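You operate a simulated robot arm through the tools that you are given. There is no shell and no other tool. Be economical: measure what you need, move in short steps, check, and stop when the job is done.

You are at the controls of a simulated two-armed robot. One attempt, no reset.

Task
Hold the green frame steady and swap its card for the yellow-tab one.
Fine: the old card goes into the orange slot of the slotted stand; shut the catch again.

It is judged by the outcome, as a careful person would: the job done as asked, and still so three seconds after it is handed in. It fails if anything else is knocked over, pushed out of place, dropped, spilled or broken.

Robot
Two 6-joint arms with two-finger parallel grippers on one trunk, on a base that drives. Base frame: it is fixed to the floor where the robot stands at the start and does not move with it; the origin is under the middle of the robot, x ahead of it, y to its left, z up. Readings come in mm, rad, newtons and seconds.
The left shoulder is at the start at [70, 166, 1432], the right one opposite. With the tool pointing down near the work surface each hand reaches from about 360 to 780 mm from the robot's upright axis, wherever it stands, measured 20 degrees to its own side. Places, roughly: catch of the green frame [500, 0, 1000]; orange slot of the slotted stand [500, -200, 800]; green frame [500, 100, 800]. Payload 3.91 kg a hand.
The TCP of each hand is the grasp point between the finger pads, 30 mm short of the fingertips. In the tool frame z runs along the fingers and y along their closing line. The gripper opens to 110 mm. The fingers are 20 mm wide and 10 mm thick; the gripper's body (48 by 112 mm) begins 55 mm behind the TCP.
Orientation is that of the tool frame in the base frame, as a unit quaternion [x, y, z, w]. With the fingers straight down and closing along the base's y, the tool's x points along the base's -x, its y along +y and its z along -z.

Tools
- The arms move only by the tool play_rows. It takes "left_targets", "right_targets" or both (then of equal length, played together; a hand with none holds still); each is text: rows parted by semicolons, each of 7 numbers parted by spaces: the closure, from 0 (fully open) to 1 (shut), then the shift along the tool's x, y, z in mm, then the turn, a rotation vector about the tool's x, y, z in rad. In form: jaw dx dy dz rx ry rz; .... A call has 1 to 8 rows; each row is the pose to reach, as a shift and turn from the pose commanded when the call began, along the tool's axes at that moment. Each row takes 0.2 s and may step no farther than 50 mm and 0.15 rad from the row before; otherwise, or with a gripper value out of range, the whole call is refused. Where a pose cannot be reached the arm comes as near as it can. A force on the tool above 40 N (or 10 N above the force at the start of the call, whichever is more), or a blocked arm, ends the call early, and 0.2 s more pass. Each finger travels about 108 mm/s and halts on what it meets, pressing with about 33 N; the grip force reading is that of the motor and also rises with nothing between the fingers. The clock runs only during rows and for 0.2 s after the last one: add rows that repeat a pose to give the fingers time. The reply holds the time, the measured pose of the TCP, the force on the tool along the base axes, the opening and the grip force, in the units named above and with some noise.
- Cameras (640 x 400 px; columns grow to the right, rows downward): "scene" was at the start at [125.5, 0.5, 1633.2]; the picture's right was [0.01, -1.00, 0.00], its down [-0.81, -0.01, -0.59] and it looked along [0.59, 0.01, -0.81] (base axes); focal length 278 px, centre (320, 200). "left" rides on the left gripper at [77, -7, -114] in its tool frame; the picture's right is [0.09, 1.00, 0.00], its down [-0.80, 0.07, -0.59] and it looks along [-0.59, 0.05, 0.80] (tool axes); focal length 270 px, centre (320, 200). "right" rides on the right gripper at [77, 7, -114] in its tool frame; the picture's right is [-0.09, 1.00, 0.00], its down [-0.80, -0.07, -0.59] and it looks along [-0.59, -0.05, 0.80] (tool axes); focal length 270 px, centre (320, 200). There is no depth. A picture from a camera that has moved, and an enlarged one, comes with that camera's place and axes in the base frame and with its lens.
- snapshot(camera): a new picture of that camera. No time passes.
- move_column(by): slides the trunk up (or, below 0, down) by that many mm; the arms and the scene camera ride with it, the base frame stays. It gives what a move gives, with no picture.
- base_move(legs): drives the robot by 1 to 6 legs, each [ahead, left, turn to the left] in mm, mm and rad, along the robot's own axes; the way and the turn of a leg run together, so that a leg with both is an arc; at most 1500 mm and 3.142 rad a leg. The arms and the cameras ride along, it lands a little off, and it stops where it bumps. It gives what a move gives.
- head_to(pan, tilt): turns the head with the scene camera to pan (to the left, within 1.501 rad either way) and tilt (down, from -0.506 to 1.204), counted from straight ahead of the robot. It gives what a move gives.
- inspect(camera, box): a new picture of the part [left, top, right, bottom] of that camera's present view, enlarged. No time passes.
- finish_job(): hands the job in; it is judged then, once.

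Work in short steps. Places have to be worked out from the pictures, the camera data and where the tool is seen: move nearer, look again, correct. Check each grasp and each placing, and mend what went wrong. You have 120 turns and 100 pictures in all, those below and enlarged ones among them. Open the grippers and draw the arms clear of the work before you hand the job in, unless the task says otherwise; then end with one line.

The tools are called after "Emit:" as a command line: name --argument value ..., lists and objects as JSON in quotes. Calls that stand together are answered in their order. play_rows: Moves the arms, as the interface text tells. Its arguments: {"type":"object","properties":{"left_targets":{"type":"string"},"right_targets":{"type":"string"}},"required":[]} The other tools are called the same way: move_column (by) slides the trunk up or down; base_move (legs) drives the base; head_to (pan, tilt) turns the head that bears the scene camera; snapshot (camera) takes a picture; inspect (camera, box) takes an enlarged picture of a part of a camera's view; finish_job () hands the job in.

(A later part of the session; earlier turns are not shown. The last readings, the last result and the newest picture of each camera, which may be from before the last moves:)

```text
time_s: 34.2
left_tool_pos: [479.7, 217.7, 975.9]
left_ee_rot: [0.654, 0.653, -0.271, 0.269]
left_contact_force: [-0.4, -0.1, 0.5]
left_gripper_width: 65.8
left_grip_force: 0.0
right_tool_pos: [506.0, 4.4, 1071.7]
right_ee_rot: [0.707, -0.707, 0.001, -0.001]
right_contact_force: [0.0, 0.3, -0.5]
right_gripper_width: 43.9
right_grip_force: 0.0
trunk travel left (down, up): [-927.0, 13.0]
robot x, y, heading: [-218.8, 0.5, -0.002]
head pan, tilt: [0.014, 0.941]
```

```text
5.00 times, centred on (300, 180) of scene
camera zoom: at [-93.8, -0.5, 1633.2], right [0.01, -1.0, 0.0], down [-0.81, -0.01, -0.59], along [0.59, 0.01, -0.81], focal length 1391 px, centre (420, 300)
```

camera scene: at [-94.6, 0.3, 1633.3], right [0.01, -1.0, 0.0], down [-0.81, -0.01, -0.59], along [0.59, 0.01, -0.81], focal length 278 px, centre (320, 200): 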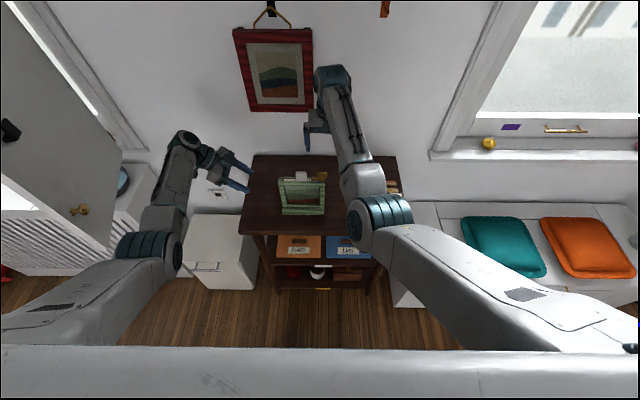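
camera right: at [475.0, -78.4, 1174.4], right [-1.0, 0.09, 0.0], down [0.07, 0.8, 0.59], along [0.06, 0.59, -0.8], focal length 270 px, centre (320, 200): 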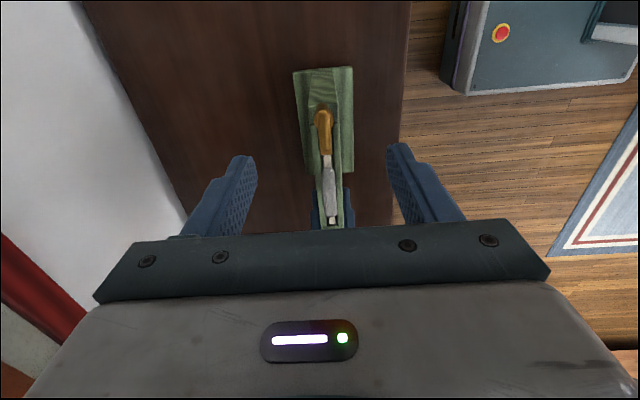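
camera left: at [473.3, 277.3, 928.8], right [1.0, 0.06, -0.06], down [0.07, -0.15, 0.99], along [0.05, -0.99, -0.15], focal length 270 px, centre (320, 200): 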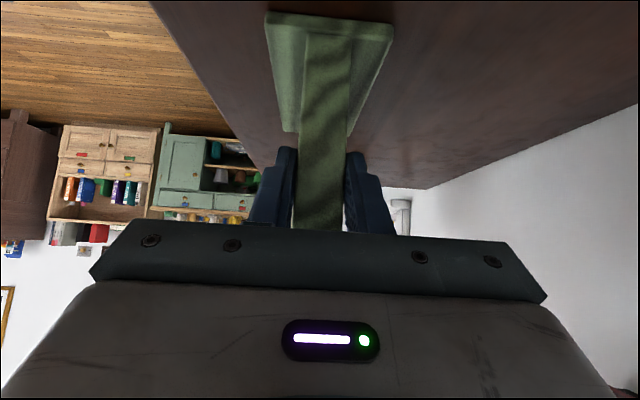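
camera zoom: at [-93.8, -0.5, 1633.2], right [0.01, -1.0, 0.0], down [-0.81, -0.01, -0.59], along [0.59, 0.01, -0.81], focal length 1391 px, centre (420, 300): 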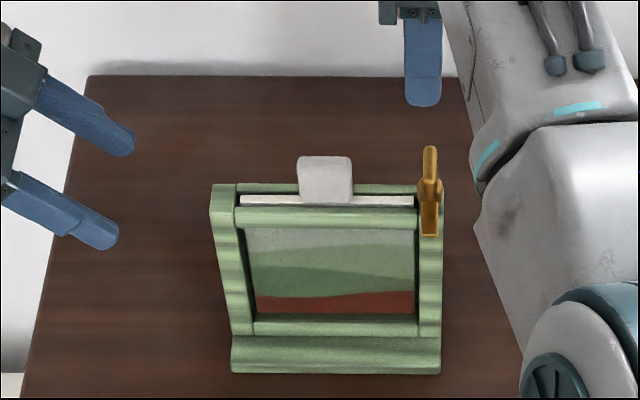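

Frame stands unmoved. Shifting the base left by 85 mm.

Emit:
base_move --legs '[[0, 85, 0]]'

Emit:
snapshot --camera "left"

Emit:
inspect --camera "scene" --box '[270, 140, 430, 240]'

```text
time_s: 35.3
left_tool_pos: [481.0, 297.4, 977.6]
left_ee_rot: [0.655, 0.653, -0.27, 0.268]
left_contact_force: [0.3, 0.0, -0.1]
left_gripper_width: 66.1
left_grip_force: 0.0
right_tool_pos: [505.8, 85.5, 1072.8]
right_ee_rot: [-0.707, 0.707, 0.0, 0.002]
right_contact_force: [-0.5, -1.3, 0.4]
right_gripper_width: 43.8
right_grip_force: 0.1
trunk travel left (down, up): [-927.0, 13.0]
robot x, y, heading: [-219.8, 83.4, -0.002]
head pan, tilt: [0.014, 0.941]
```

```text
66 pictures are left
camera left: at [472.7, 432.7, 1005.2], right [1.0, 0.06, -0.06], down [0.07, -0.15, 0.99], along [0.05, -0.99, -0.15], focal length 270 px, centre (320, 200)
```

left: 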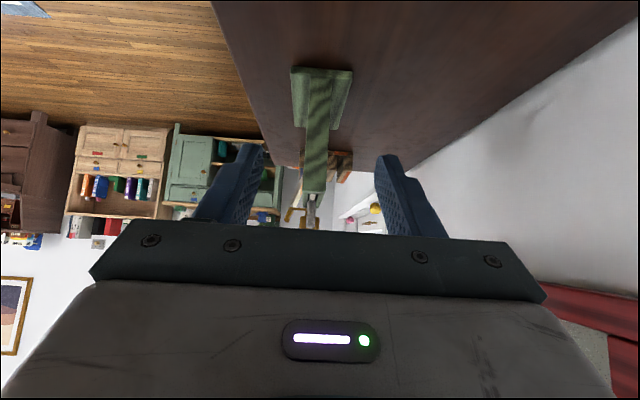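

```text
4.00 times, centred on (350, 190) of scene
camera zoom: at [-94.4, 77.6, 1633.3], right [0.01, -1.0, -0.01], down [-0.81, -0.01, -0.59], along [0.59, 0.01, -0.81], focal length 1113 px, centre (200, 240)
```

zoom: 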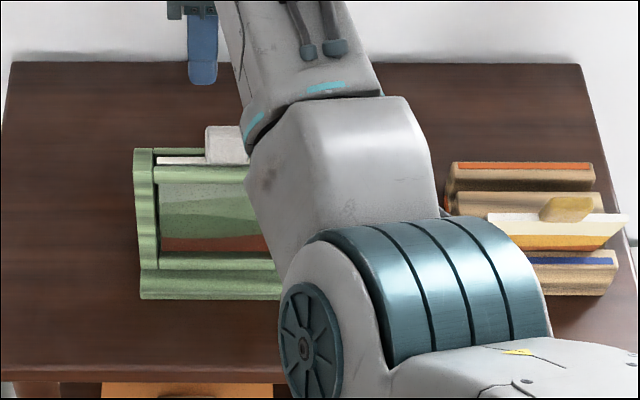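

Good. Left hand returns to bracket the post.

Emit:
play_rows --left_targets "0.4 -16 0 40 0 0 0; 0.4 -32 0 82 0 0 0; 0.4 -46 0 124 0 0 0; 0.4 -56 0 163 0 0 0; 0.4 -56 0 163 0 0 0"

Emit:
snapshot --camera "left"

```text
time_s: 36.5
left_tool_pos: [480.0, 147.7, 897.9]
left_ee_rot: [0.656, 0.651, -0.271, 0.27]
left_contact_force: [-0.7, 0.0, -0.2]
left_gripper_width: 65.9
left_grip_force: 0.0
right_tool_pos: [506.0, 88.6, 1071.5]
right_ee_rot: [-0.707, 0.708, -0.001, 0.002]
right_contact_force: [-0.3, 0.2, 0.8]
right_gripper_width: 44.2
right_grip_force: 0.0
trunk travel left (down, up): [-927.0, 13.0]
robot x, y, heading: [-220.2, 80.4, 0.0]
head pan, tilt: [0.014, 0.941]
```

```text
64 pictures are left
camera left: at [472.7, 282.7, 927.6], right [1.0, 0.06, -0.06], down [0.07, -0.15, 0.99], along [0.05, -0.99, -0.15], focal length 270 px, centre (320, 200)
```

left: 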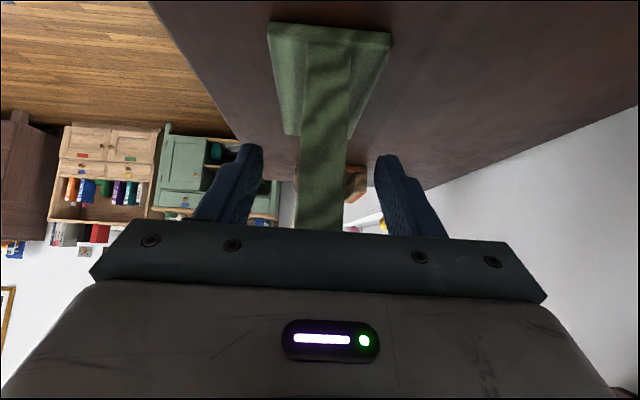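

Similar alignment; I shift slightly and close.

Emit:
play_rows --left_targets "0.4 -3.5 1 3.5 0 0 0; 0.6 -3.5 1 3.5 0 0 0; 0.8 -3.5 1 3.5 0 0 0; 1 -3.5 1 3.5 0 0 0; 1 -3.5 1 3.5 0 0 0; 1 -3.5 1 3.5 0 0 0"

Emit:
inspect --camera "right" --box '[220, 0, 480, 230]'

```text
time_s: 37.9
left_tool_pos: [480.0, 143.2, 900.6]
left_ee_rot: [0.655, 0.652, -0.271, 0.269]
left_contact_force: [0.2, -0.9, 0.3]
left_gripper_width: 25.8
left_grip_force: 33.2
right_tool_pos: [506.0, 88.2, 1071.9]
right_ee_rot: [-0.707, 0.708, -0.002, 0.001]
right_contact_force: [0.0, -0.3, -0.8]
right_gripper_width: 43.9
right_grip_force: 0.0
trunk travel left (down, up): [-927.0, 13.0]
robot x, y, heading: [-218.4, 82.0, -0.003]
head pan, tilt: [0.014, 0.941]
```

```text
1.74 times, centred on (350, 115) of right
camera zoom: at [498.3, 11.1, 1187.5], right [-1.0, 0.09, 0.0], down [0.07, 0.8, 0.59], along [0.06, 0.59, -0.8], focal length 470 px, centre (268, 348)
```

zoom: 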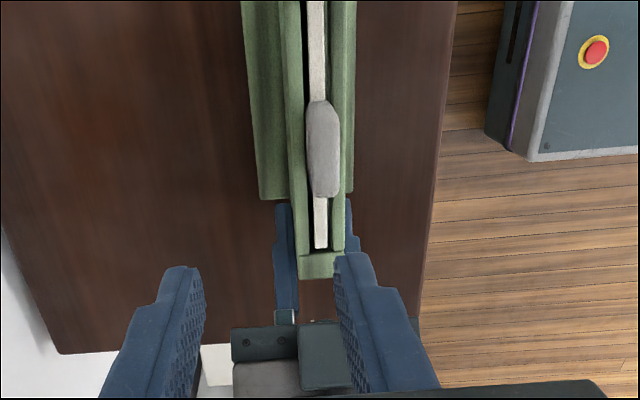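

Frame held again (25.8 mm). Right hand goes above the tab.

Emit:
play_rows --right_targets "0.6 22 26 0 0 0 0; 0.6 22 26 30 0 0 0; 0.6 22 26 50 0 0 0; 0.6 22 26 50 0 0 0"

Emit:
inspect --camera "right" --box '[220, 60, 420, 230]'

Emit:
inspect --camera "scene" --box '[270, 140, 390, 220]'

```text
time_s: 38.9
left_tool_pos: [481.0, 145.1, 900.6]
left_ee_rot: [0.654, 0.652, -0.271, 0.27]
left_contact_force: [0.5, 0.7, 0.2]
left_gripper_width: 25.9
left_grip_force: 33.0
right_tool_pos: [482.1, 67.6, 1023.4]
right_ee_rot: [-0.706, 0.708, -0.002, 0.001]
right_contact_force: [0.1, 0.7, 0.6]
right_gripper_width: 43.9
right_grip_force: 0.1
trunk travel left (down, up): [-927.0, 13.0]
robot x, y, heading: [-218.9, 84.3, -0.001]
head pan, tilt: [0.014, 0.941]
```

```text
2.35 times, centred on (320, 145) of right
camera zoom: at [472.9, -10.5, 1138.1], right [-1.0, 0.09, 0.0], down [0.07, 0.8, 0.59], along [0.06, 0.59, -0.8], focal length 636 px, centre (320, 329)
```

zoom: 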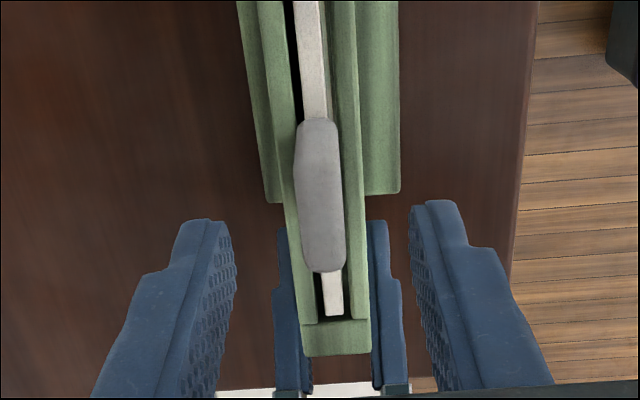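

```text
5.00 times, centred on (330, 180) of scene
camera zoom: at [-93.8, 85.3, 1633.2], right [0.01, -1.0, 0.0], down [-0.81, -0.01, -0.59], along [0.59, 0.01, -0.81], focal length 1391 px, centre (270, 300)
```

zoom: 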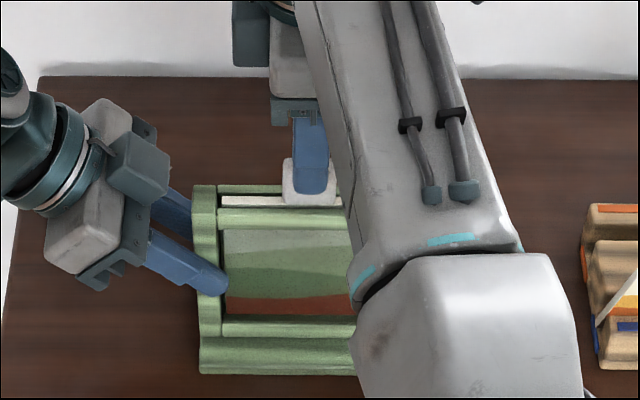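

Centred over the tab. Descending 31 mm and closing.

Emit:
play_rows --right_targets "0.6 0 0 16 0 0 0; 0.6 0 0 31 0 0 0; 0.6 0 0 31 0 0 0; 0.8 0 0 31 0 0 0; 1 0 0 31 0 0 0; 1 0 0 31 0 0 0; 1 0 0 31 0 0 0"

Emit:
inspect --camera "scene" --box '[270, 140, 390, 220]'

```text
time_s: 40.5
left_tool_pos: [480.3, 144.7, 899.8]
left_ee_rot: [0.654, 0.652, -0.271, 0.27]
left_contact_force: [0.7, 0.7, 0.2]
left_gripper_width: 25.8
left_grip_force: 33.1
right_tool_pos: [482.2, 66.0, 992.7]
right_ee_rot: [-0.707, 0.707, -0.002, 0.001]
right_contact_force: [0.3, -0.6, -0.5]
right_gripper_width: 11.0
right_grip_force: 33.6
trunk travel left (down, up): [-927.0, 13.0]
robot x, y, heading: [-219.8, 87.0, -0.002]
head pan, tilt: [0.014, 0.941]
```

```text
5.00 times, centred on (330, 180) of scene
camera zoom: at [-93.8, 85.5, 1633.2], right [0.01, -1.0, 0.0], down [-0.81, -0.01, -0.59], along [0.59, 0.01, -0.81], focal length 1391 px, centre (270, 300)
```

zoom: 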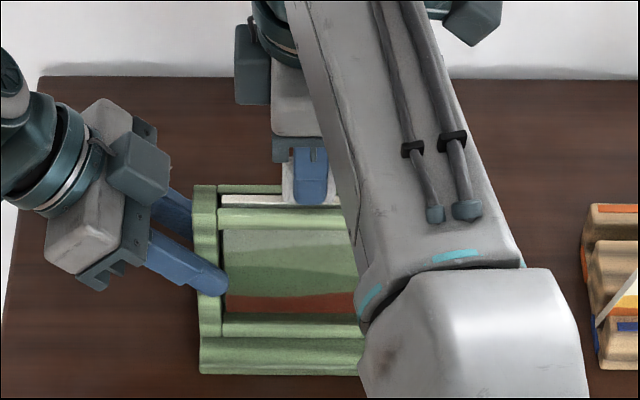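

Tab gripped (11 mm). I pull straight up gently.

Emit:
play_rows --right_targets "1 0 0 -10 0 0 0; 1 0 0 -25 0 0 0; 1 0 0 -40 0 0 0"

Emit:
inspect --camera "scene" --box '[270, 140, 390, 220]'

```text
time_s: 41.3
left_tool_pos: [480.6, 143.6, 899.1]
left_ee_rot: [0.655, 0.652, -0.272, 0.27]
left_contact_force: [0.2, 0.6, 0.4]
left_gripper_width: 25.8
left_grip_force: 33.3
right_tool_pos: [481.8, 66.9, 1030.2]
right_ee_rot: [-0.706, 0.708, -0.002, 0.001]
right_contact_force: [0.4, 0.4, -1.2]
right_gripper_width: 11.3
right_grip_force: 33.1
trunk travel left (down, up): [-927.0, 13.0]
robot x, y, heading: [-222.0, 87.5, -0.007]
head pan, tilt: [0.014, 0.941]
```

```text
5.00 times, centred on (330, 180) of scene
camera zoom: at [-93.9, 85.5, 1633.2], right [0.01, -1.0, 0.0], down [-0.81, -0.01, -0.59], along [0.59, 0.01, -0.81], focal length 1391 px, centre (270, 300)
```

zoom: 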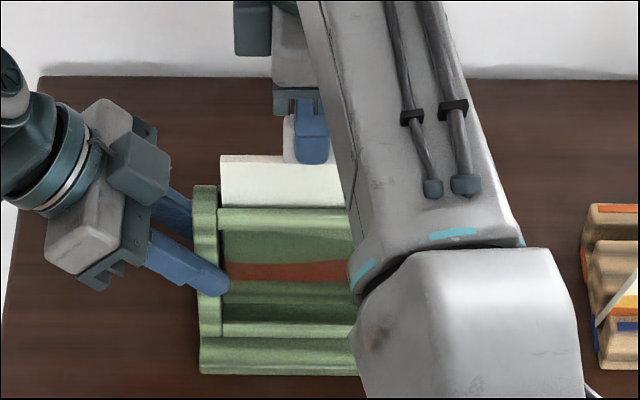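

Card is rising freely. I continue to lift about 135 mm more.

Emit:
play_rows --right_targets "1 0 0 -25 0 0 0; 1 0 0 -50 0 0 0; 1 0 0 -75 0 0 0; 1 0 0 -100 0 0 0; 1 0 0 -120 0 0 0; 1 0 0 -135 0 0 0; 1 0 0 -135 0 0 0"

Emit:
snapshot --camera "scene"

Emit:
snapshot --camera "left"

```text
time_s: 42.9
left_tool_pos: [480.9, 144.2, 900.2]
left_ee_rot: [0.654, 0.652, -0.271, 0.271]
left_contact_force: [0.6, 0.5, 0.7]
left_gripper_width: 25.9
left_grip_force: 33.2
right_tool_pos: [486.5, 69.5, 1158.6]
right_ee_rot: [-0.706, 0.708, -0.003, 0.001]
right_contact_force: [1.2, 0.2, -0.5]
right_gripper_width: 11.0
right_grip_force: 32.6
right hand out of reach, approached as far as the arm can: row 6, 7
trunk travel left (down, up): [-927.0, 13.0]
robot x, y, heading: [-219.0, 85.4, -0.0]
head pan, tilt: [0.014, 0.941]
```

```text
58 pictures are left
camera scene: at [-93.9, 85.4, 1633.2], right [0.01, -1.0, 0.0], down [-0.81, -0.01, -0.59], along [0.59, 0.01, -0.81], focal length 278 px, centre (320, 200)
```

scene: 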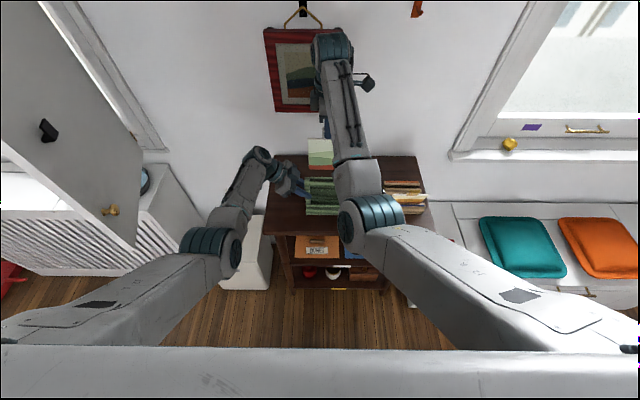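

```text
57 pictures are left
camera left: at [473.3, 278.8, 927.4], right [1.0, 0.06, -0.06], down [0.07, -0.15, 0.99], along [0.05, -0.99, -0.15], focal length 270 px, centre (320, 200)
```

left: 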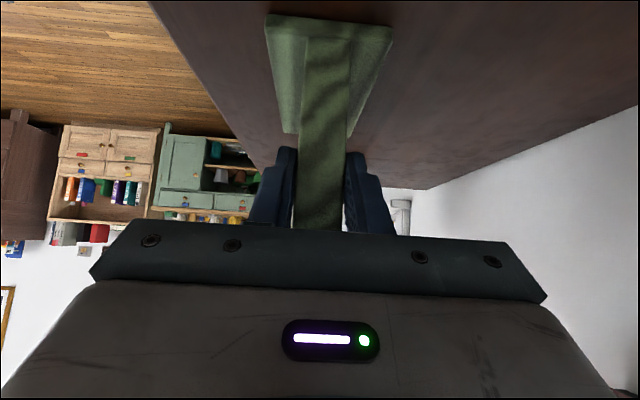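

Emit:
inspect --camera "scene" --box '[270, 125, 390, 220]'

Emit:
inspect --camera "right" --box '[160, 0, 480, 230]'

```text
4.21 times, centred on (330, 172) of scene
camera zoom: at [-93.9, 85.4, 1633.2], right [0.01, -1.0, 0.0], down [-0.81, -0.01, -0.59], along [0.59, 0.01, -0.81], focal length 1171 px, centre (278, 316)
```

zoom: 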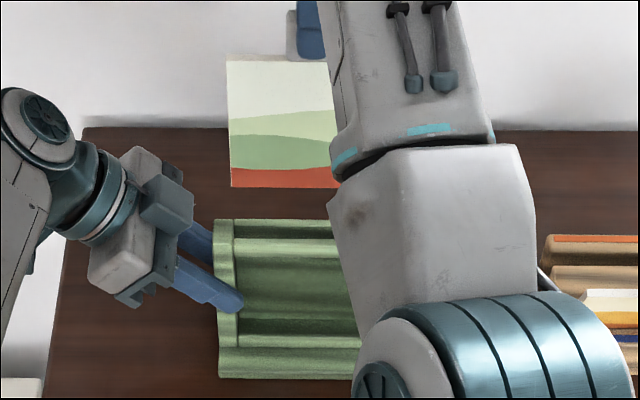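

```text
1.74 times, centred on (320, 115) of right
camera zoom: at [479.0, -8.4, 1274.4], right [-1.0, 0.09, 0.0], down [0.07, 0.8, 0.59], along [0.06, 0.59, -0.8], focal length 470 px, centre (320, 348)
```

zoom: 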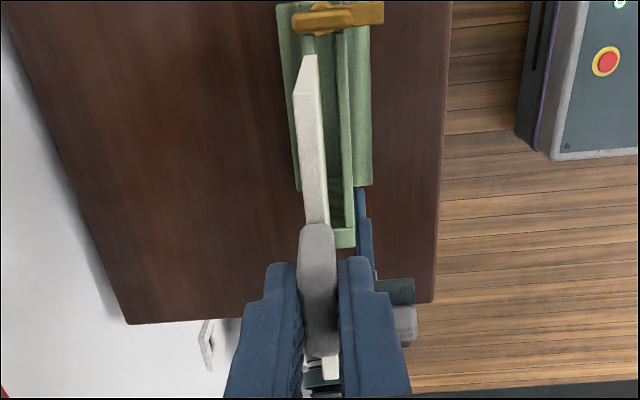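

The card is out, bottom at z≈997. I move it forward out of the catch line, then right toward the orange slot (estimated x≈540, y≈-202).

Emit:
play_rows --right_targets "1 0 -45 0 0 0 0; 1 35 -54 0 0 0 0; 1 75 -54 0 0 0 0; 1 115 -54 0 0 0 0; 1 155 -54 0 0 0 0; 1 195 -54 0 0 0 0; 1 235 -54 0 0 0 0; 1 271 -54 0 0 0 0"

Emit:
snapshot --camera "right"

Emit:
snapshot --camera "scene"

```text
time_s: 44.7
left_tool_pos: [481.5, 143.7, 899.7]
left_ee_rot: [0.655, 0.652, -0.27, 0.27]
left_contact_force: [0.2, 0.6, 0.2]
left_gripper_width: 26.1
left_grip_force: 32.5
right_tool_pos: [538.6, -203.5, 1162.1]
right_ee_rot: [-0.707, 0.707, -0.001, 0.001]
right_contact_force: [0.4, 0.3, -0.5]
right_gripper_width: 10.9
right_grip_force: 32.8
trunk travel left (down, up): [-927.0, 13.0]
robot x, y, heading: [-219.6, 86.7, 0.001]
head pan, tilt: [0.014, 0.941]
```

```text
54 pictures are left
camera right: at [531.5, -281.0, 1276.0], right [-1.0, 0.09, 0.0], down [0.07, 0.8, 0.6], along [0.06, 0.59, -0.8], focal length 270 px, centre (320, 200)
```

right: 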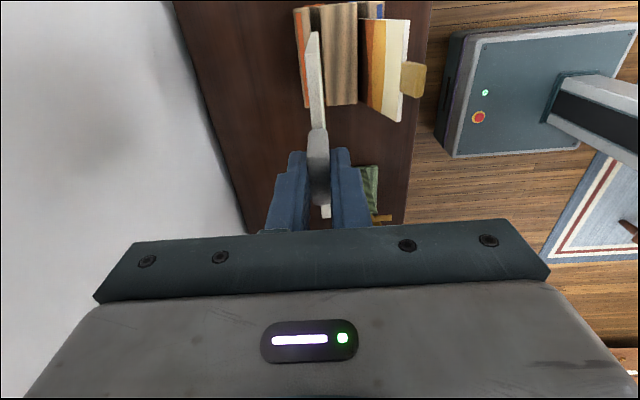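

```text
53 pictures are left
camera scene: at [-94.3, 83.3, 1633.3], right [0.01, -1.0, 0.0], down [-0.81, -0.01, -0.59], along [0.59, 0.01, -0.81], focal length 278 px, centre (320, 200)
```

scene: 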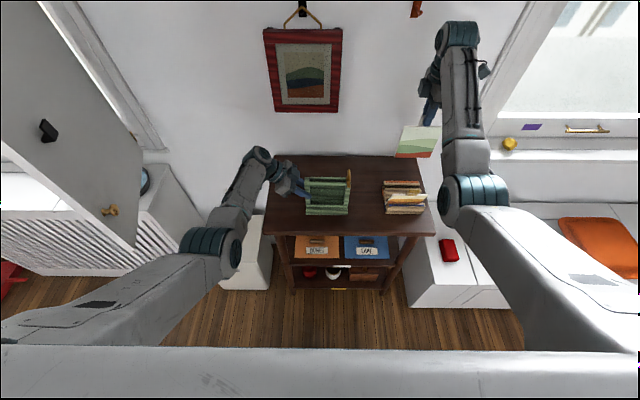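

Emit:
inspect --camera "right" --box '[240, 0, 440, 125]'

Emit:
inspect --camera "scene" --box '[370, 110, 460, 220]'

```text
3.20 times, centred on (340, 62) of right
camera zoom: at [531.5, -281.0, 1276.0], right [-1.0, 0.09, 0.0], down [0.07, 0.8, 0.6], along [0.06, 0.59, -0.8], focal length 865 px, centre (256, 640)
```

zoom: 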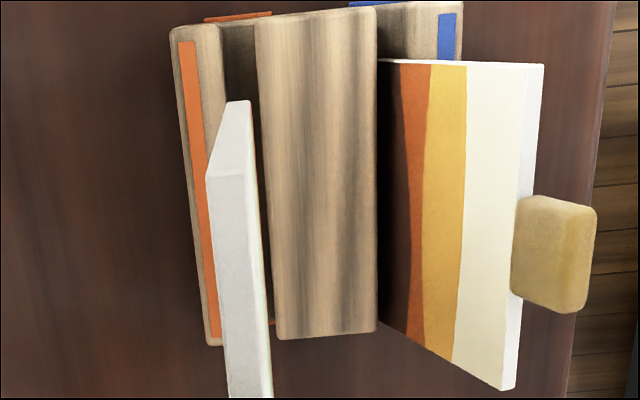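

```text
3.64 times, centred on (415, 165) of scene
camera zoom: at [-94.3, 83.3, 1633.3], right [0.01, -1.0, 0.0], down [-0.81, -0.01, -0.59], along [0.59, 0.01, -0.81], focal length 1012 px, centre (-26, 327)
```

zoom: 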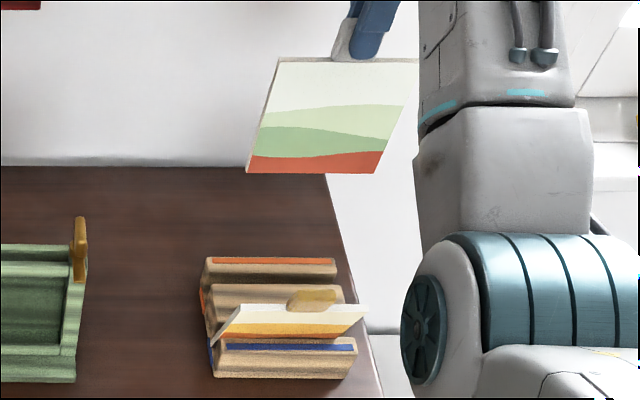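

The right view shows the orange slot at x≈536–550, block tops z≈844, block centre y≈-204. (The yellow card now leans forward in its slot; harmless.) I shift +4.5 mm in x and lower until the card is just above the slot.

Emit:
play_rows --right_targets "1 0 -4.5 20 0 0 0; 1 0 -4.5 50 0 0 0; 1 0 -4.5 80 0 0 0; 1 0 -4.5 110 0 0 0; 1 0 -4.5 132 0 0 0; 1 0 -4.5 132 0 0 0"

Emit:
inspect --camera "right" --box '[240, 0, 440, 125]'

Emit:
inspect --camera "scene" --box '[370, 140, 460, 220]'

```text
time_s: 46.1
left_tool_pos: [480.1, 144.4, 900.7]
left_ee_rot: [0.655, 0.651, -0.273, 0.27]
left_contact_force: [-0.7, 0.3, 0.5]
left_gripper_width: 25.9
left_grip_force: 32.9
right_tool_pos: [545.7, -199.8, 1028.9]
right_ee_rot: [-0.706, 0.708, -0.002, 0.0]
right_contact_force: [-0.2, -0.4, -0.2]
right_gripper_width: 10.7
right_grip_force: 33.1
trunk travel left (down, up): [-927.0, 13.0]
robot x, y, heading: [-221.6, 82.7, -0.002]
head pan, tilt: [0.014, 0.941]
```

```text
3.20 times, centred on (340, 62) of right
camera zoom: at [536.9, -278.6, 1144.6], right [-1.0, 0.09, 0.0], down [0.07, 0.8, 0.59], along [0.06, 0.59, -0.8], focal length 865 px, centre (256, 640)
```

zoom: 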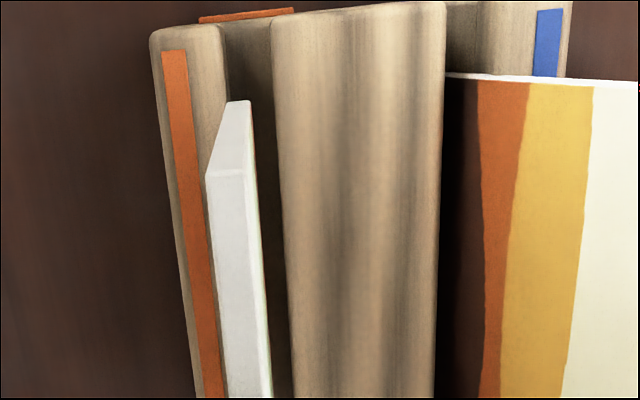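

```text
5.00 times, centred on (415, 180) of scene
camera zoom: at [-94.0, 85.2, 1633.2], right [0.01, -1.0, 0.0], down [-0.81, -0.01, -0.59], along [0.59, 0.01, -0.81], focal length 1391 px, centre (-155, 300)
```

zoom: 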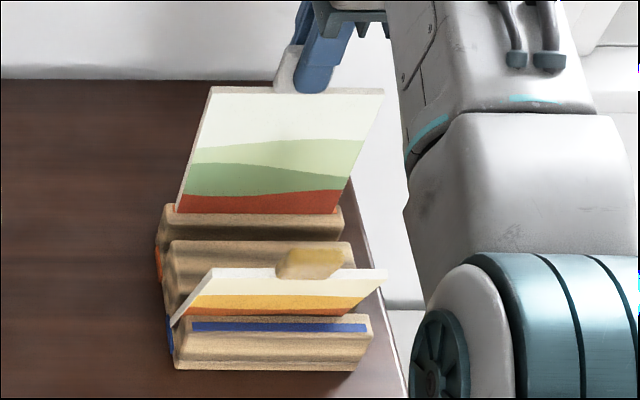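

Card bottom centre is at x≈545, slot centre ≈542. I shift -3 mm and lower to the slot mouth.

Emit:
play_rows --right_targets "1 0 3 0 0 0 0; 1 0 3 14 0 0 0; 1 0 3 26 0 0 0; 1 0 3 26 0 0 0"

Emit:
inspect --camera "right" --box '[240, 0, 400, 100]'

```text
time_s: 47.1
left_tool_pos: [479.8, 143.4, 900.6]
left_ee_rot: [0.654, 0.652, -0.271, 0.27]
left_contact_force: [-0.9, 0.5, -0.8]
left_gripper_width: 25.8
left_grip_force: 33.2
right_tool_pos: [541.6, -200.4, 1002.5]
right_ee_rot: [-0.706, 0.708, -0.002, 0.001]
right_contact_force: [0.6, -0.6, -0.2]
right_gripper_width: 11.1
right_grip_force: 33.4
trunk travel left (down, up): [-927.0, 13.0]
robot x, y, heading: [-219.2, 84.3, -0.0]
head pan, tilt: [0.014, 0.941]
```

```text
4.00 times, centred on (320, 50) of right
camera zoom: at [534.9, -278.9, 1117.9], right [-1.0, 0.09, 0.0], down [0.07, 0.8, 0.59], along [0.06, 0.59, -0.8], focal length 1081 px, centre (320, 800)
```

zoom: 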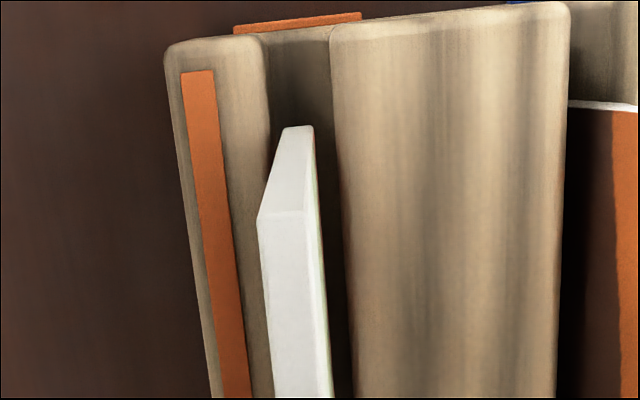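

Centred in the slot mouth. Lowering into the slot.

Emit:
play_rows --right_targets "1 0 0 8 0 0 0; 1 0 0 15 0 0 0; 1 0 0 20 0 0 0; 1 0 0 23 0 0 0"

Emit:
inspect --camera "right" --box '[240, 0, 400, 100]'

Emit:
inspect --camera "scene" --box '[370, 140, 460, 220]'

```text
time_s: 48.1
left_tool_pos: [481.4, 144.4, 900.0]
left_ee_rot: [0.655, 0.652, -0.272, 0.27]
left_contact_force: [-0.3, -0.1, 0.6]
left_gripper_width: 26.1
left_grip_force: 33.1
right_tool_pos: [542.3, -201.3, 979.3]
right_ee_rot: [-0.706, 0.708, -0.002, 0.001]
right_contact_force: [0.3, -0.6, -0.4]
right_gripper_width: 10.8
right_grip_force: 32.3
trunk travel left (down, up): [-927.0, 13.0]
robot x, y, heading: [-219.0, 86.2, -0.002]
head pan, tilt: [0.014, 0.941]
```

```text
4.00 times, centred on (320, 50) of right
camera zoom: at [535.1, -278.6, 1095.0], right [-1.0, 0.09, 0.0], down [0.07, 0.8, 0.59], along [0.06, 0.59, -0.8], focal length 1081 px, centre (320, 800)
```

zoom: 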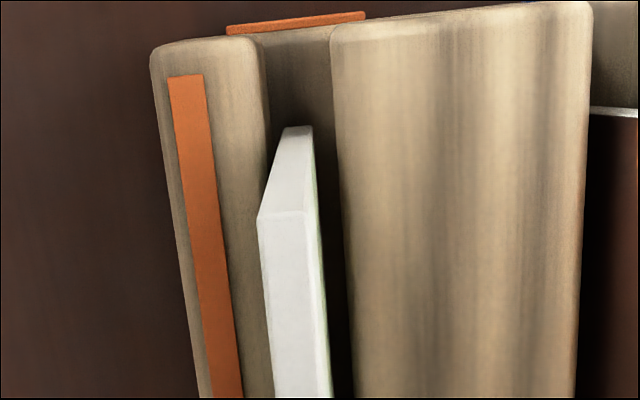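

```text
5.00 times, centred on (415, 180) of scene
camera zoom: at [-93.9, 85.2, 1633.2], right [0.01, -1.0, 0.0], down [-0.81, -0.01, -0.59], along [0.59, 0.01, -0.81], focal length 1391 px, centre (-155, 300)
```

zoom: 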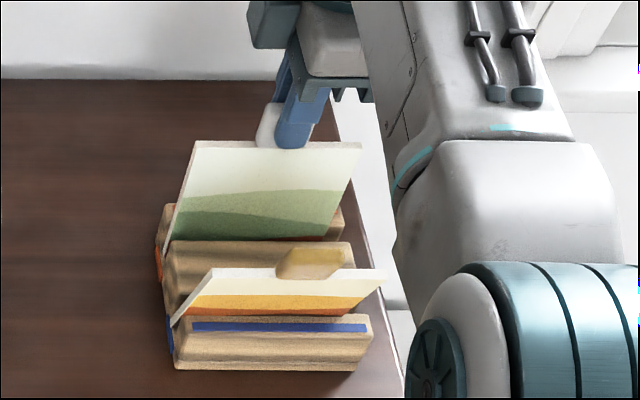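

Card bottom isn't touching yet. I lower in small steps and watch the vertical force.

Emit:
play_rows --right_targets "1 0 0 3 0 0 0; 1 0 0 6 0 0 0; 1 0 0 6 0 0 0"

```text
time_s: 48.9
left_tool_pos: [479.8, 143.9, 899.7]
left_ee_rot: [0.654, 0.652, -0.271, 0.271]
left_contact_force: [0.1, 1.4, -0.6]
left_gripper_width: 26.0
left_grip_force: 33.2
right_tool_pos: [542.8, -199.3, 975.0]
right_ee_rot: [-0.707, 0.707, -0.004, 0.002]
right_contact_force: [-0.3, -1.9, 9.4]
right_gripper_width: 10.9
right_grip_force: 32.9
trunk travel left (down, up): [-927.0, 13.0]
robot x, y, heading: [-221.8, 85.1, -0.01]
head pan, tilt: [0.014, 0.941]
```

Bottom contact felt (9 N). Back off 1 mm and release slowly.

Emit:
play_rows --right_targets "1 0 0 -1 0 0 0; 0.85 0 0 -1 0 0 0; 0.75 0 0 -1 0 0 0; 0.65 0 0 -1 0 0 0; 0.6 0 0 -1 0 0 0; 0.6 0 0 -1 0 0 0"

Emit:
inspect --camera "right" --box '[200, 0, 440, 230]'

Emit:
inspect --camera "scene" --box '[370, 140, 460, 220]'

```text
time_s: 50.3
left_tool_pos: [480.6, 143.7, 900.7]
left_ee_rot: [0.655, 0.652, -0.271, 0.269]
left_contact_force: [1.0, -0.1, -0.6]
left_gripper_width: 25.9
left_grip_force: 33.4
right_tool_pos: [543.7, -200.2, 972.8]
right_ee_rot: [-0.707, 0.708, -0.002, 0.0]
right_contact_force: [-0.1, -0.4, 0.5]
right_gripper_width: 44.2
right_grip_force: 0.1
trunk travel left (down, up): [-927.0, 13.0]
robot x, y, heading: [-221.8, 83.1, 0.0]
head pan, tilt: [0.014, 0.941]
```

```text
1.74 times, centred on (320, 115) of right
camera zoom: at [535.3, -278.1, 1089.8], right [-1.0, 0.09, 0.0], down [0.07, 0.8, 0.59], along [0.06, 0.59, -0.8], focal length 470 px, centre (320, 348)
```

zoom: 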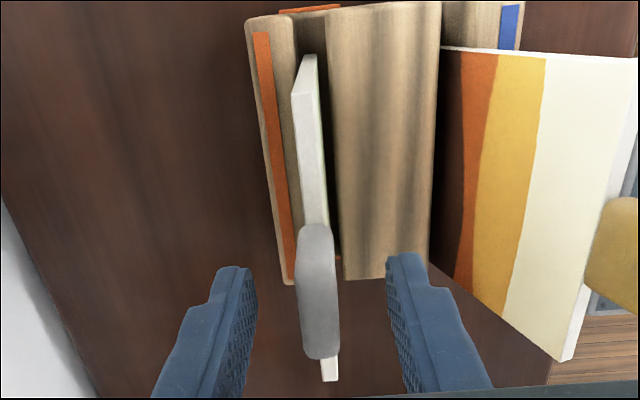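

```text
5.00 times, centred on (415, 180) of scene
camera zoom: at [-93.6, 85.3, 1633.2], right [0.01, -1.0, 0.0], down [-0.81, -0.01, -0.59], along [0.59, 0.01, -0.81], focal length 1391 px, centre (-155, 300)
```

zoom: 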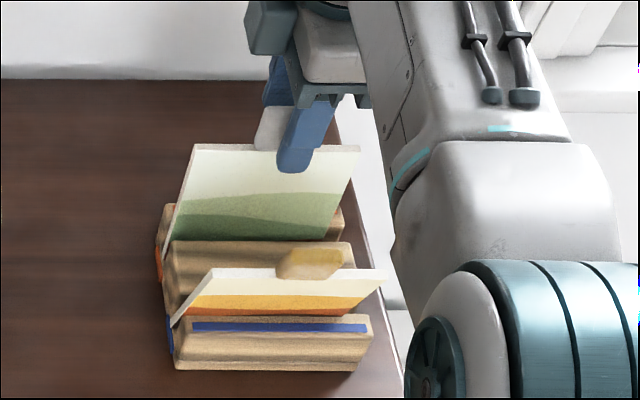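

The old card stands upright in the orange slot. I rise straight up, then move forward of it to view the yellow card edge-on.

Emit:
play_rows --right_targets "0.6 0 0 -25 0 0 0; 0.6 0 0 -60 0 0 0; 0.6 0 0 -95 0 0 0; 0.6 0 40 -100 0 0 0; 0.6 0 80 -100 0 0 0; 0.6 0 100 -100 0 0 0; 0.6 0 100 -100 0 0 0"

Emit:
snapshot --camera "right"

Emit:
inspect --camera "scene" --box '[370, 140, 460, 220]'

```text
time_s: 51.9
left_tool_pos: [481.3, 143.7, 900.7]
left_ee_rot: [0.655, 0.652, -0.271, 0.27]
left_contact_force: [-1.5, 0.9, -0.3]
left_gripper_width: 25.9
left_grip_force: 33.1
right_tool_pos: [447.2, -200.7, 1065.8]
right_ee_rot: [-0.707, 0.707, -0.003, 0.002]
right_contact_force: [-0.6, 0.2, -0.1]
right_gripper_width: 44.1
right_grip_force: 0.0
right hand out of reach, approached as far as the arm can: row 6, 7
trunk travel left (down, up): [-927.0, 13.0]
robot x, y, heading: [-218.1, 82.3, -0.005]
head pan, tilt: [0.014, 0.941]
```

```text
43 pictures are left
camera right: at [439.4, -277.8, 1181.6], right [-1.0, 0.09, -0.01], down [0.07, 0.8, 0.59], along [0.06, 0.59, -0.8], focal length 270 px, centre (320, 200)
```

right: 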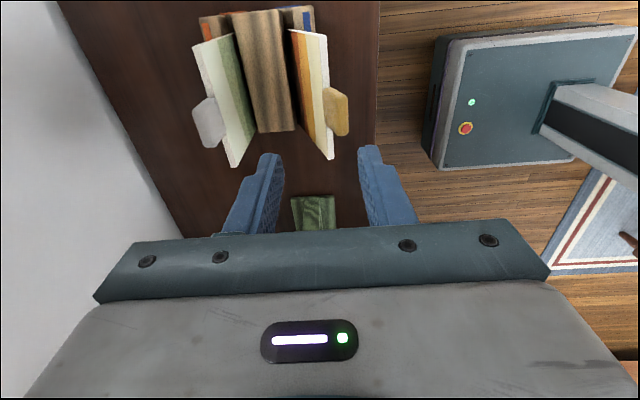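

```text
5.00 times, centred on (415, 180) of scene
camera zoom: at [-94.2, 85.4, 1633.2], right [0.01, -1.0, 0.0], down [-0.81, -0.01, -0.59], along [0.59, 0.01, -0.81], focal length 1391 px, centre (-155, 300)
```

zoom: 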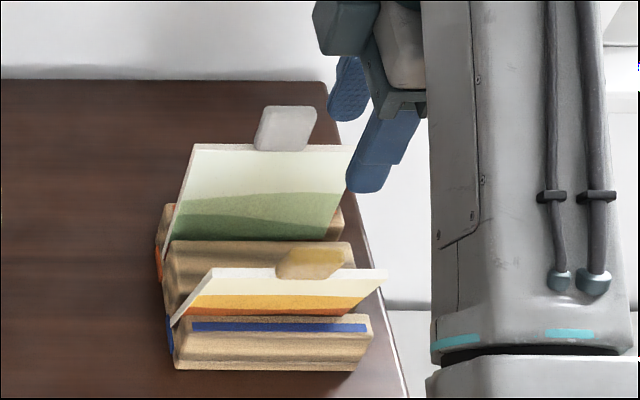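

Emit:
inspect --camera "right" --box '[180, 0, 380, 175]'

```text
2.29 times, centred on (280, 88) of right
camera zoom: at [439.4, -277.8, 1181.6], right [-1.0, 0.09, -0.01], down [0.07, 0.8, 0.59], along [0.06, 0.59, -0.8], focal length 618 px, centre (411, 457)
```

zoom: 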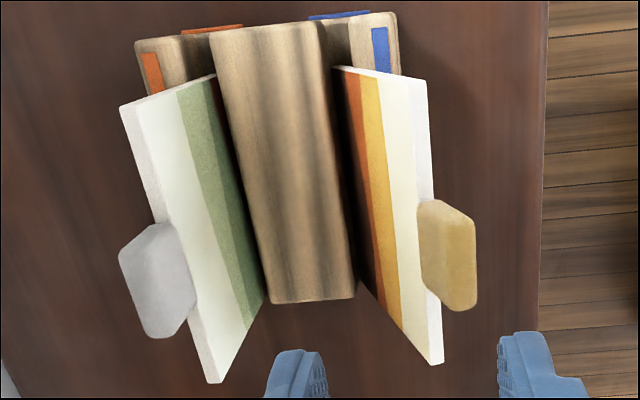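

The yellow card leans ~0.34 rad toward the robot; its tab is at about (436, -200, 950–964). I tilt the right tool to match and come to just above the tab.

Emit:
play_rows --right_targets "0.6 0 4 10 0.1 0 0; 0.6 0 10 25 0.2 0 0; 0.6 0 16 40 0.3 0 0; 0.6 0 22 56 0.34 0 0; 0.6 0 22 56 0.34 0 0"

Emit:
inspect --camera "right" --box '[180, 20, 460, 230]'

Emit:
inspect --camera "scene" --box '[370, 140, 460, 220]'

```text
time_s: 53.1
left_tool_pos: [481.4, 144.1, 900.3]
left_ee_rot: [0.654, 0.652, -0.271, 0.271]
left_contact_force: [0.4, 1.2, -0.6]
left_gripper_width: 25.9
left_grip_force: 32.7
right_tool_pos: [426.9, -201.0, 1008.2]
right_ee_rot: [-0.696, 0.697, -0.122, 0.121]
right_contact_force: [-0.5, 0.4, -0.6]
right_gripper_width: 44.0
right_grip_force: 0.1
trunk travel left (down, up): [-927.0, 13.0]
robot x, y, heading: [-219.5, 85.1, -0.005]
head pan, tilt: [0.014, 0.941]
```

```text
1.90 times, centred on (320, 125) of right
camera zoom: at [381.1, -279.0, 1114.9], right [-0.94, 0.09, -0.34], down [-0.13, 0.8, 0.58], along [0.32, 0.59, -0.74], focal length 515 px, centre (320, 343)
```

zoom: 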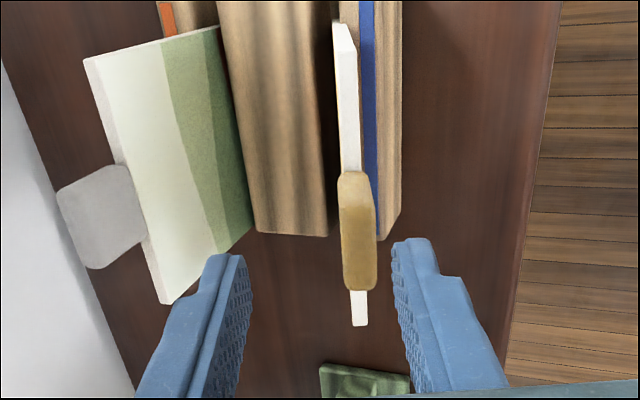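

```text
5.00 times, centred on (415, 180) of scene
camera zoom: at [-93.8, 85.3, 1633.2], right [0.01, -1.0, 0.0], down [-0.81, -0.01, -0.59], along [0.59, 0.01, -0.81], focal length 1391 px, centre (-155, 300)
```

zoom: 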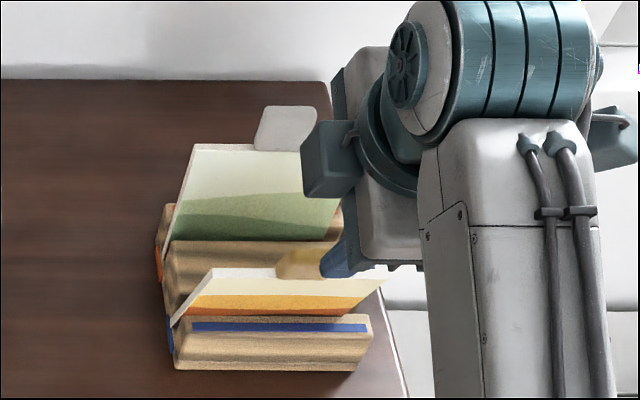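

The tool is parallel with the card; the tab sits 13.5 mm toward tool +y. I shift and advance 34 mm along the tool axis.

Emit:
play_rows --right_targets "0.6 0 13.5 0 0 0 0; 0.6 0 13.5 12 0 0 0; 0.6 0 13.5 24 0 0 0; 0.6 0 13.5 34 0 0 0; 0.6 0 13.5 34 0 0 0"

Emit:
inspect --camera "right" --box '[180, 20, 460, 230]'

Emit:
inspect --camera "scene" --box '[370, 140, 460, 220]'

```text
time_s: 54.3
left_tool_pos: [480.3, 143.6, 900.4]
left_ee_rot: [0.654, 0.652, -0.271, 0.27]
left_contact_force: [-0.5, 0.8, 0.0]
left_gripper_width: 25.8
left_grip_force: 33.3
right_tool_pos: [424.9, -199.9, 972.5]
right_ee_rot: [-0.696, 0.697, -0.122, 0.121]
right_contact_force: [-0.1, -0.4, -0.3]
right_gripper_width: 43.8
right_grip_force: 0.1
trunk travel left (down, up): [-927.0, 13.0]
robot x, y, heading: [-221.2, 85.9, -0.004]
head pan, tilt: [0.014, 0.941]
```

```text
1.90 times, centred on (320, 125) of right
camera zoom: at [379.8, -277.8, 1079.6], right [-0.94, 0.09, -0.34], down [-0.13, 0.8, 0.58], along [0.32, 0.59, -0.74], focal length 515 px, centre (320, 343)
```

zoom: 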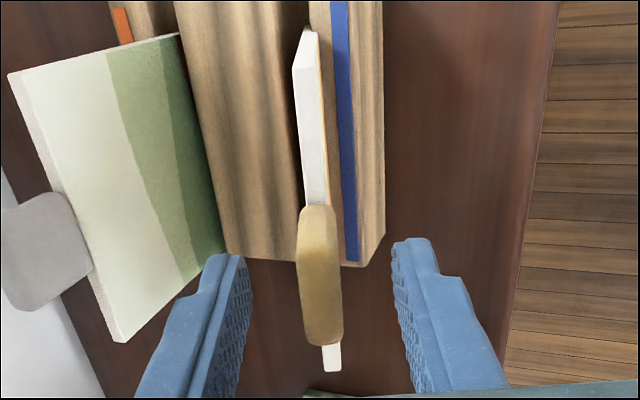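

```text
5.00 times, centred on (415, 180) of scene
camera zoom: at [-94.1, 85.2, 1633.2], right [0.01, -1.0, 0.0], down [-0.81, -0.01, -0.59], along [0.59, 0.01, -0.81], focal length 1391 px, centre (-155, 300)
```

zoom: 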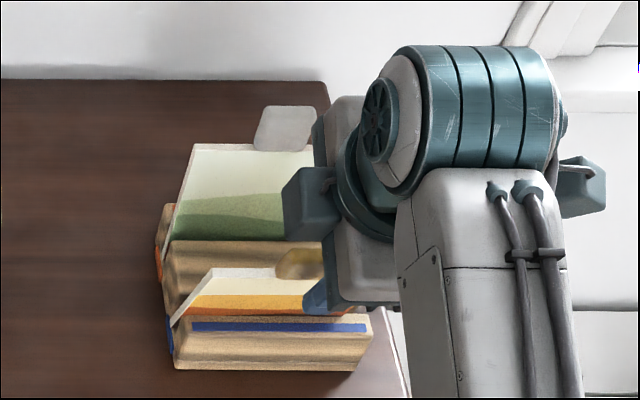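

Tab is centred between the fingers, slightly farther than for the grey tab. I advance 6 mm and close.

Emit:
play_rows --right_targets "0.6 0 0 6 0 0 0; 0.7 0 0 6 0 0 0; 0.85 0 0 6 0 0 0; 1 0 0 6 0 0 0; 1 0 0 6 0 0 0; 1 0 0 6 0 0 0"

Emit:
inspect --camera "right" --box '[180, 20, 460, 230]'

```text
time_s: 55.7
left_tool_pos: [480.6, 144.1, 901.1]
left_ee_rot: [0.654, 0.653, -0.271, 0.271]
left_contact_force: [-1.1, 0.0, 0.4]
left_gripper_width: 25.9
left_grip_force: 32.8
right_tool_pos: [427.2, -200.7, 968.3]
right_ee_rot: [-0.696, 0.697, -0.121, 0.121]
right_contact_force: [-0.8, 1.1, 0.4]
right_gripper_width: 11.2
right_grip_force: 32.8
trunk travel left (down, up): [-927.0, 13.0]
robot x, y, heading: [-221.1, 86.4, -0.004]
head pan, tilt: [0.014, 0.941]
```

```text
1.90 times, centred on (320, 125) of right
camera zoom: at [381.6, -278.3, 1074.0], right [-0.94, 0.09, -0.34], down [-0.13, 0.8, 0.58], along [0.32, 0.59, -0.74], focal length 515 px, centre (320, 343)
```

zoom: 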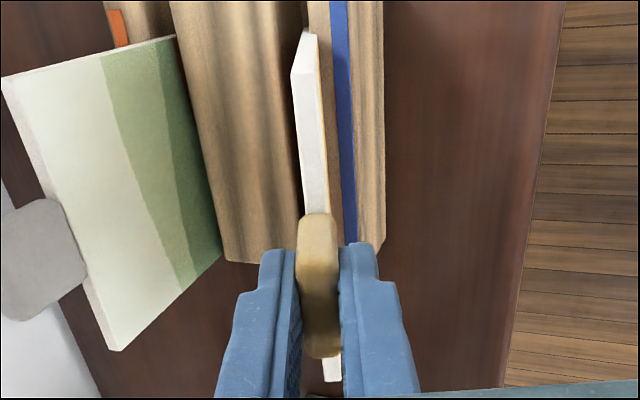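

Gripped. I stand the card upright by rotating about its foot in the slot, with a small lift.

Emit:
play_rows --right_targets "1 0 0 -5 0 0 0; 1 0 -10.5 -4.5 -0.06 0 0; 1 0 -21.2 -3.1 -0.12 0 0; 1 0 -31 -2 -0.18 0 0; 1 0 -40.5 -0.5 -0.24 0 0; 1 0 -50 1 -0.3 0 0; 1 0 -56.6 2 -0.34 0 0"

Emit:
inspect --camera "right" --box '[180, 0, 460, 230]'

```text
time_s: 57.3
left_tool_pos: [480.4, 144.5, 900.6]
left_ee_rot: [0.654, 0.652, -0.271, 0.27]
left_contact_force: [-0.5, 0.4, -0.9]
left_gripper_width: 26.0
left_grip_force: 32.9
right_tool_pos: [482.5, -200.3, 986.2]
right_ee_rot: [-0.706, 0.708, -0.002, 0.0]
right_contact_force: [0.7, -0.1, -0.2]
right_gripper_width: 11.0
right_grip_force: 33.0
trunk travel left (down, up): [-927.0, 13.0]
robot x, y, heading: [-217.8, 85.0, -0.003]
head pan, tilt: [0.014, 0.941]
```

```text
1.74 times, centred on (320, 115) of right
camera zoom: at [474.1, -278.2, 1100.6], right [-1.0, 0.09, 0.0], down [0.07, 0.8, 0.59], along [0.05, 0.59, -0.8], focal length 470 px, centre (320, 348)
```

zoom: 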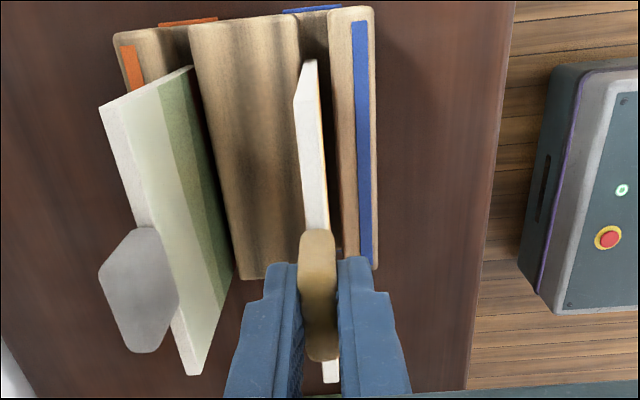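

No side forces. Lifting the yellow card straight out.

Emit:
play_rows --right_targets "1 0 0 -25 0 0 0; 1 0 0 -50 0 0 0; 1 0 0 -75 0 0 0; 1 0 -5 -100 0 0 0; 1 0 -10 -125 0 0 0; 1 0 -20 -150 0 0 0; 1 0 -35 -170 0 0 0; 1 0 -48 -175 0 0 0"

Emit:
snapshot --camera "scene"

```text
time_s: 59.1
left_tool_pos: [481.0, 143.7, 900.8]
left_ee_rot: [0.654, 0.653, -0.27, 0.27]
left_contact_force: [-0.4, 0.4, 0.3]
left_gripper_width: 25.8
left_grip_force: 32.6
right_tool_pos: [530.0, -200.3, 1159.1]
right_ee_rot: [-0.706, 0.708, -0.003, 0.002]
right_contact_force: [0.5, -0.3, -0.6]
right_gripper_width: 10.9
right_grip_force: 32.6
right hand out of reach, approached as far as the arm can: row 6, 7, 8
trunk travel left (down, up): [-927.0, 13.0]
robot x, y, heading: [-222.6, 84.8, -0.003]
head pan, tilt: [0.014, 0.941]
```

```text
34 pictures are left
camera scene: at [-93.9, 85.3, 1633.2], right [0.01, -1.0, 0.0], down [-0.81, -0.01, -0.59], along [0.59, 0.01, -0.81], focal length 278 px, centre (320, 200)
```

scene: 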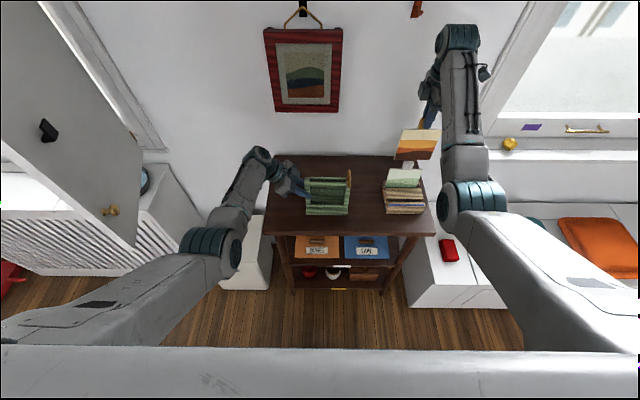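

Yellow card is out. I move left at x≈530 toward the frame, rows of 38 mm.

Emit:
play_rows --right_targets "1 -38 0 0 0 0 0; 1 -76 0 0 0 0 0; 1 -114 0 0 0 0 0; 1 -152 0 0 0 0 0; 1 -190 0 0 0 0 0; 1 -228 0 0 0 0 0; 1 -266 0 0 0 0 0; 1 -266 0 0 0 0 0"

Emit:
play_rows --right_targets "1 0 24 0 0 0 0; 1 0 47 6 0 0 0; 1 0 47 6 0 0 0"

Emit:
inspect --camera "right" --box '[220, 0, 420, 125]'

Emit:
inspect --camera "scene" --box '[280, 125, 380, 220]'

```text
time_s: 60.9
left_tool_pos: [481.7, 143.3, 900.5]
left_ee_rot: [0.654, 0.652, -0.271, 0.271]
left_contact_force: [-0.5, 1.2, 0.2]
left_gripper_width: 26.0
left_grip_force: 33.2
right_tool_pos: [531.8, 64.8, 1157.7]
right_ee_rot: [-0.706, 0.708, -0.001, 0.0]
right_contact_force: [0.3, -0.1, -0.9]
right_gripper_width: 10.9
right_grip_force: 32.8
trunk travel left (down, up): [-927.0, 13.0]
robot x, y, heading: [-216.2, 89.1, -0.005]
head pan, tilt: [0.014, 0.941]
```

```text
time_s: 61.7
left_tool_pos: [480.6, 143.4, 900.4]
left_ee_rot: [0.654, 0.652, -0.272, 0.271]
left_contact_force: [-0.7, 0.7, -0.4]
left_gripper_width: 25.8
left_grip_force: 32.4
right_tool_pos: [483.7, 64.6, 1151.9]
right_ee_rot: [-0.706, 0.708, -0.002, 0.0]
right_contact_force: [-0.8, -0.1, -0.3]
right_gripper_width: 11.3
right_grip_force: 33.0
trunk travel left (down, up): [-927.0, 13.0]
robot x, y, heading: [-222.6, 82.1, 0.002]
head pan, tilt: [0.014, 0.941]
```

```text
3.20 times, centred on (320, 62) of right
camera zoom: at [477.3, -13.1, 1268.1], right [-1.0, 0.09, 0.0], down [0.07, 0.8, 0.59], along [0.06, 0.59, -0.8], focal length 865 px, centre (320, 640)
```

zoom: 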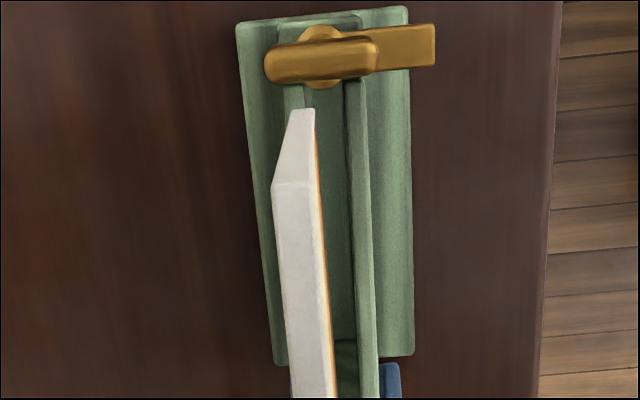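

```text
4.21 times, centred on (330, 172) of scene
camera zoom: at [-94.1, 85.5, 1633.3], right [0.01, -1.0, 0.0], down [-0.81, -0.01, -0.59], along [0.59, 0.01, -0.81], focal length 1171 px, centre (278, 316)
```

zoom: 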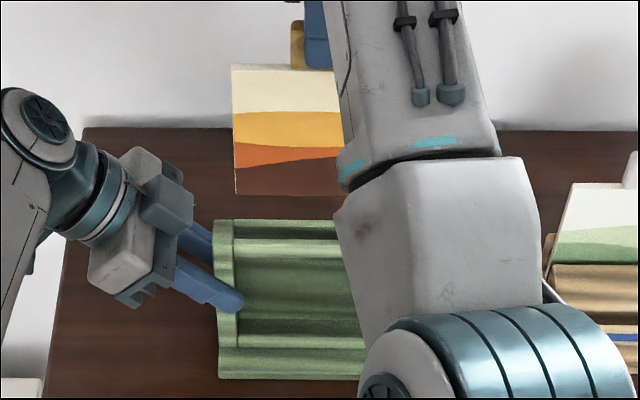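

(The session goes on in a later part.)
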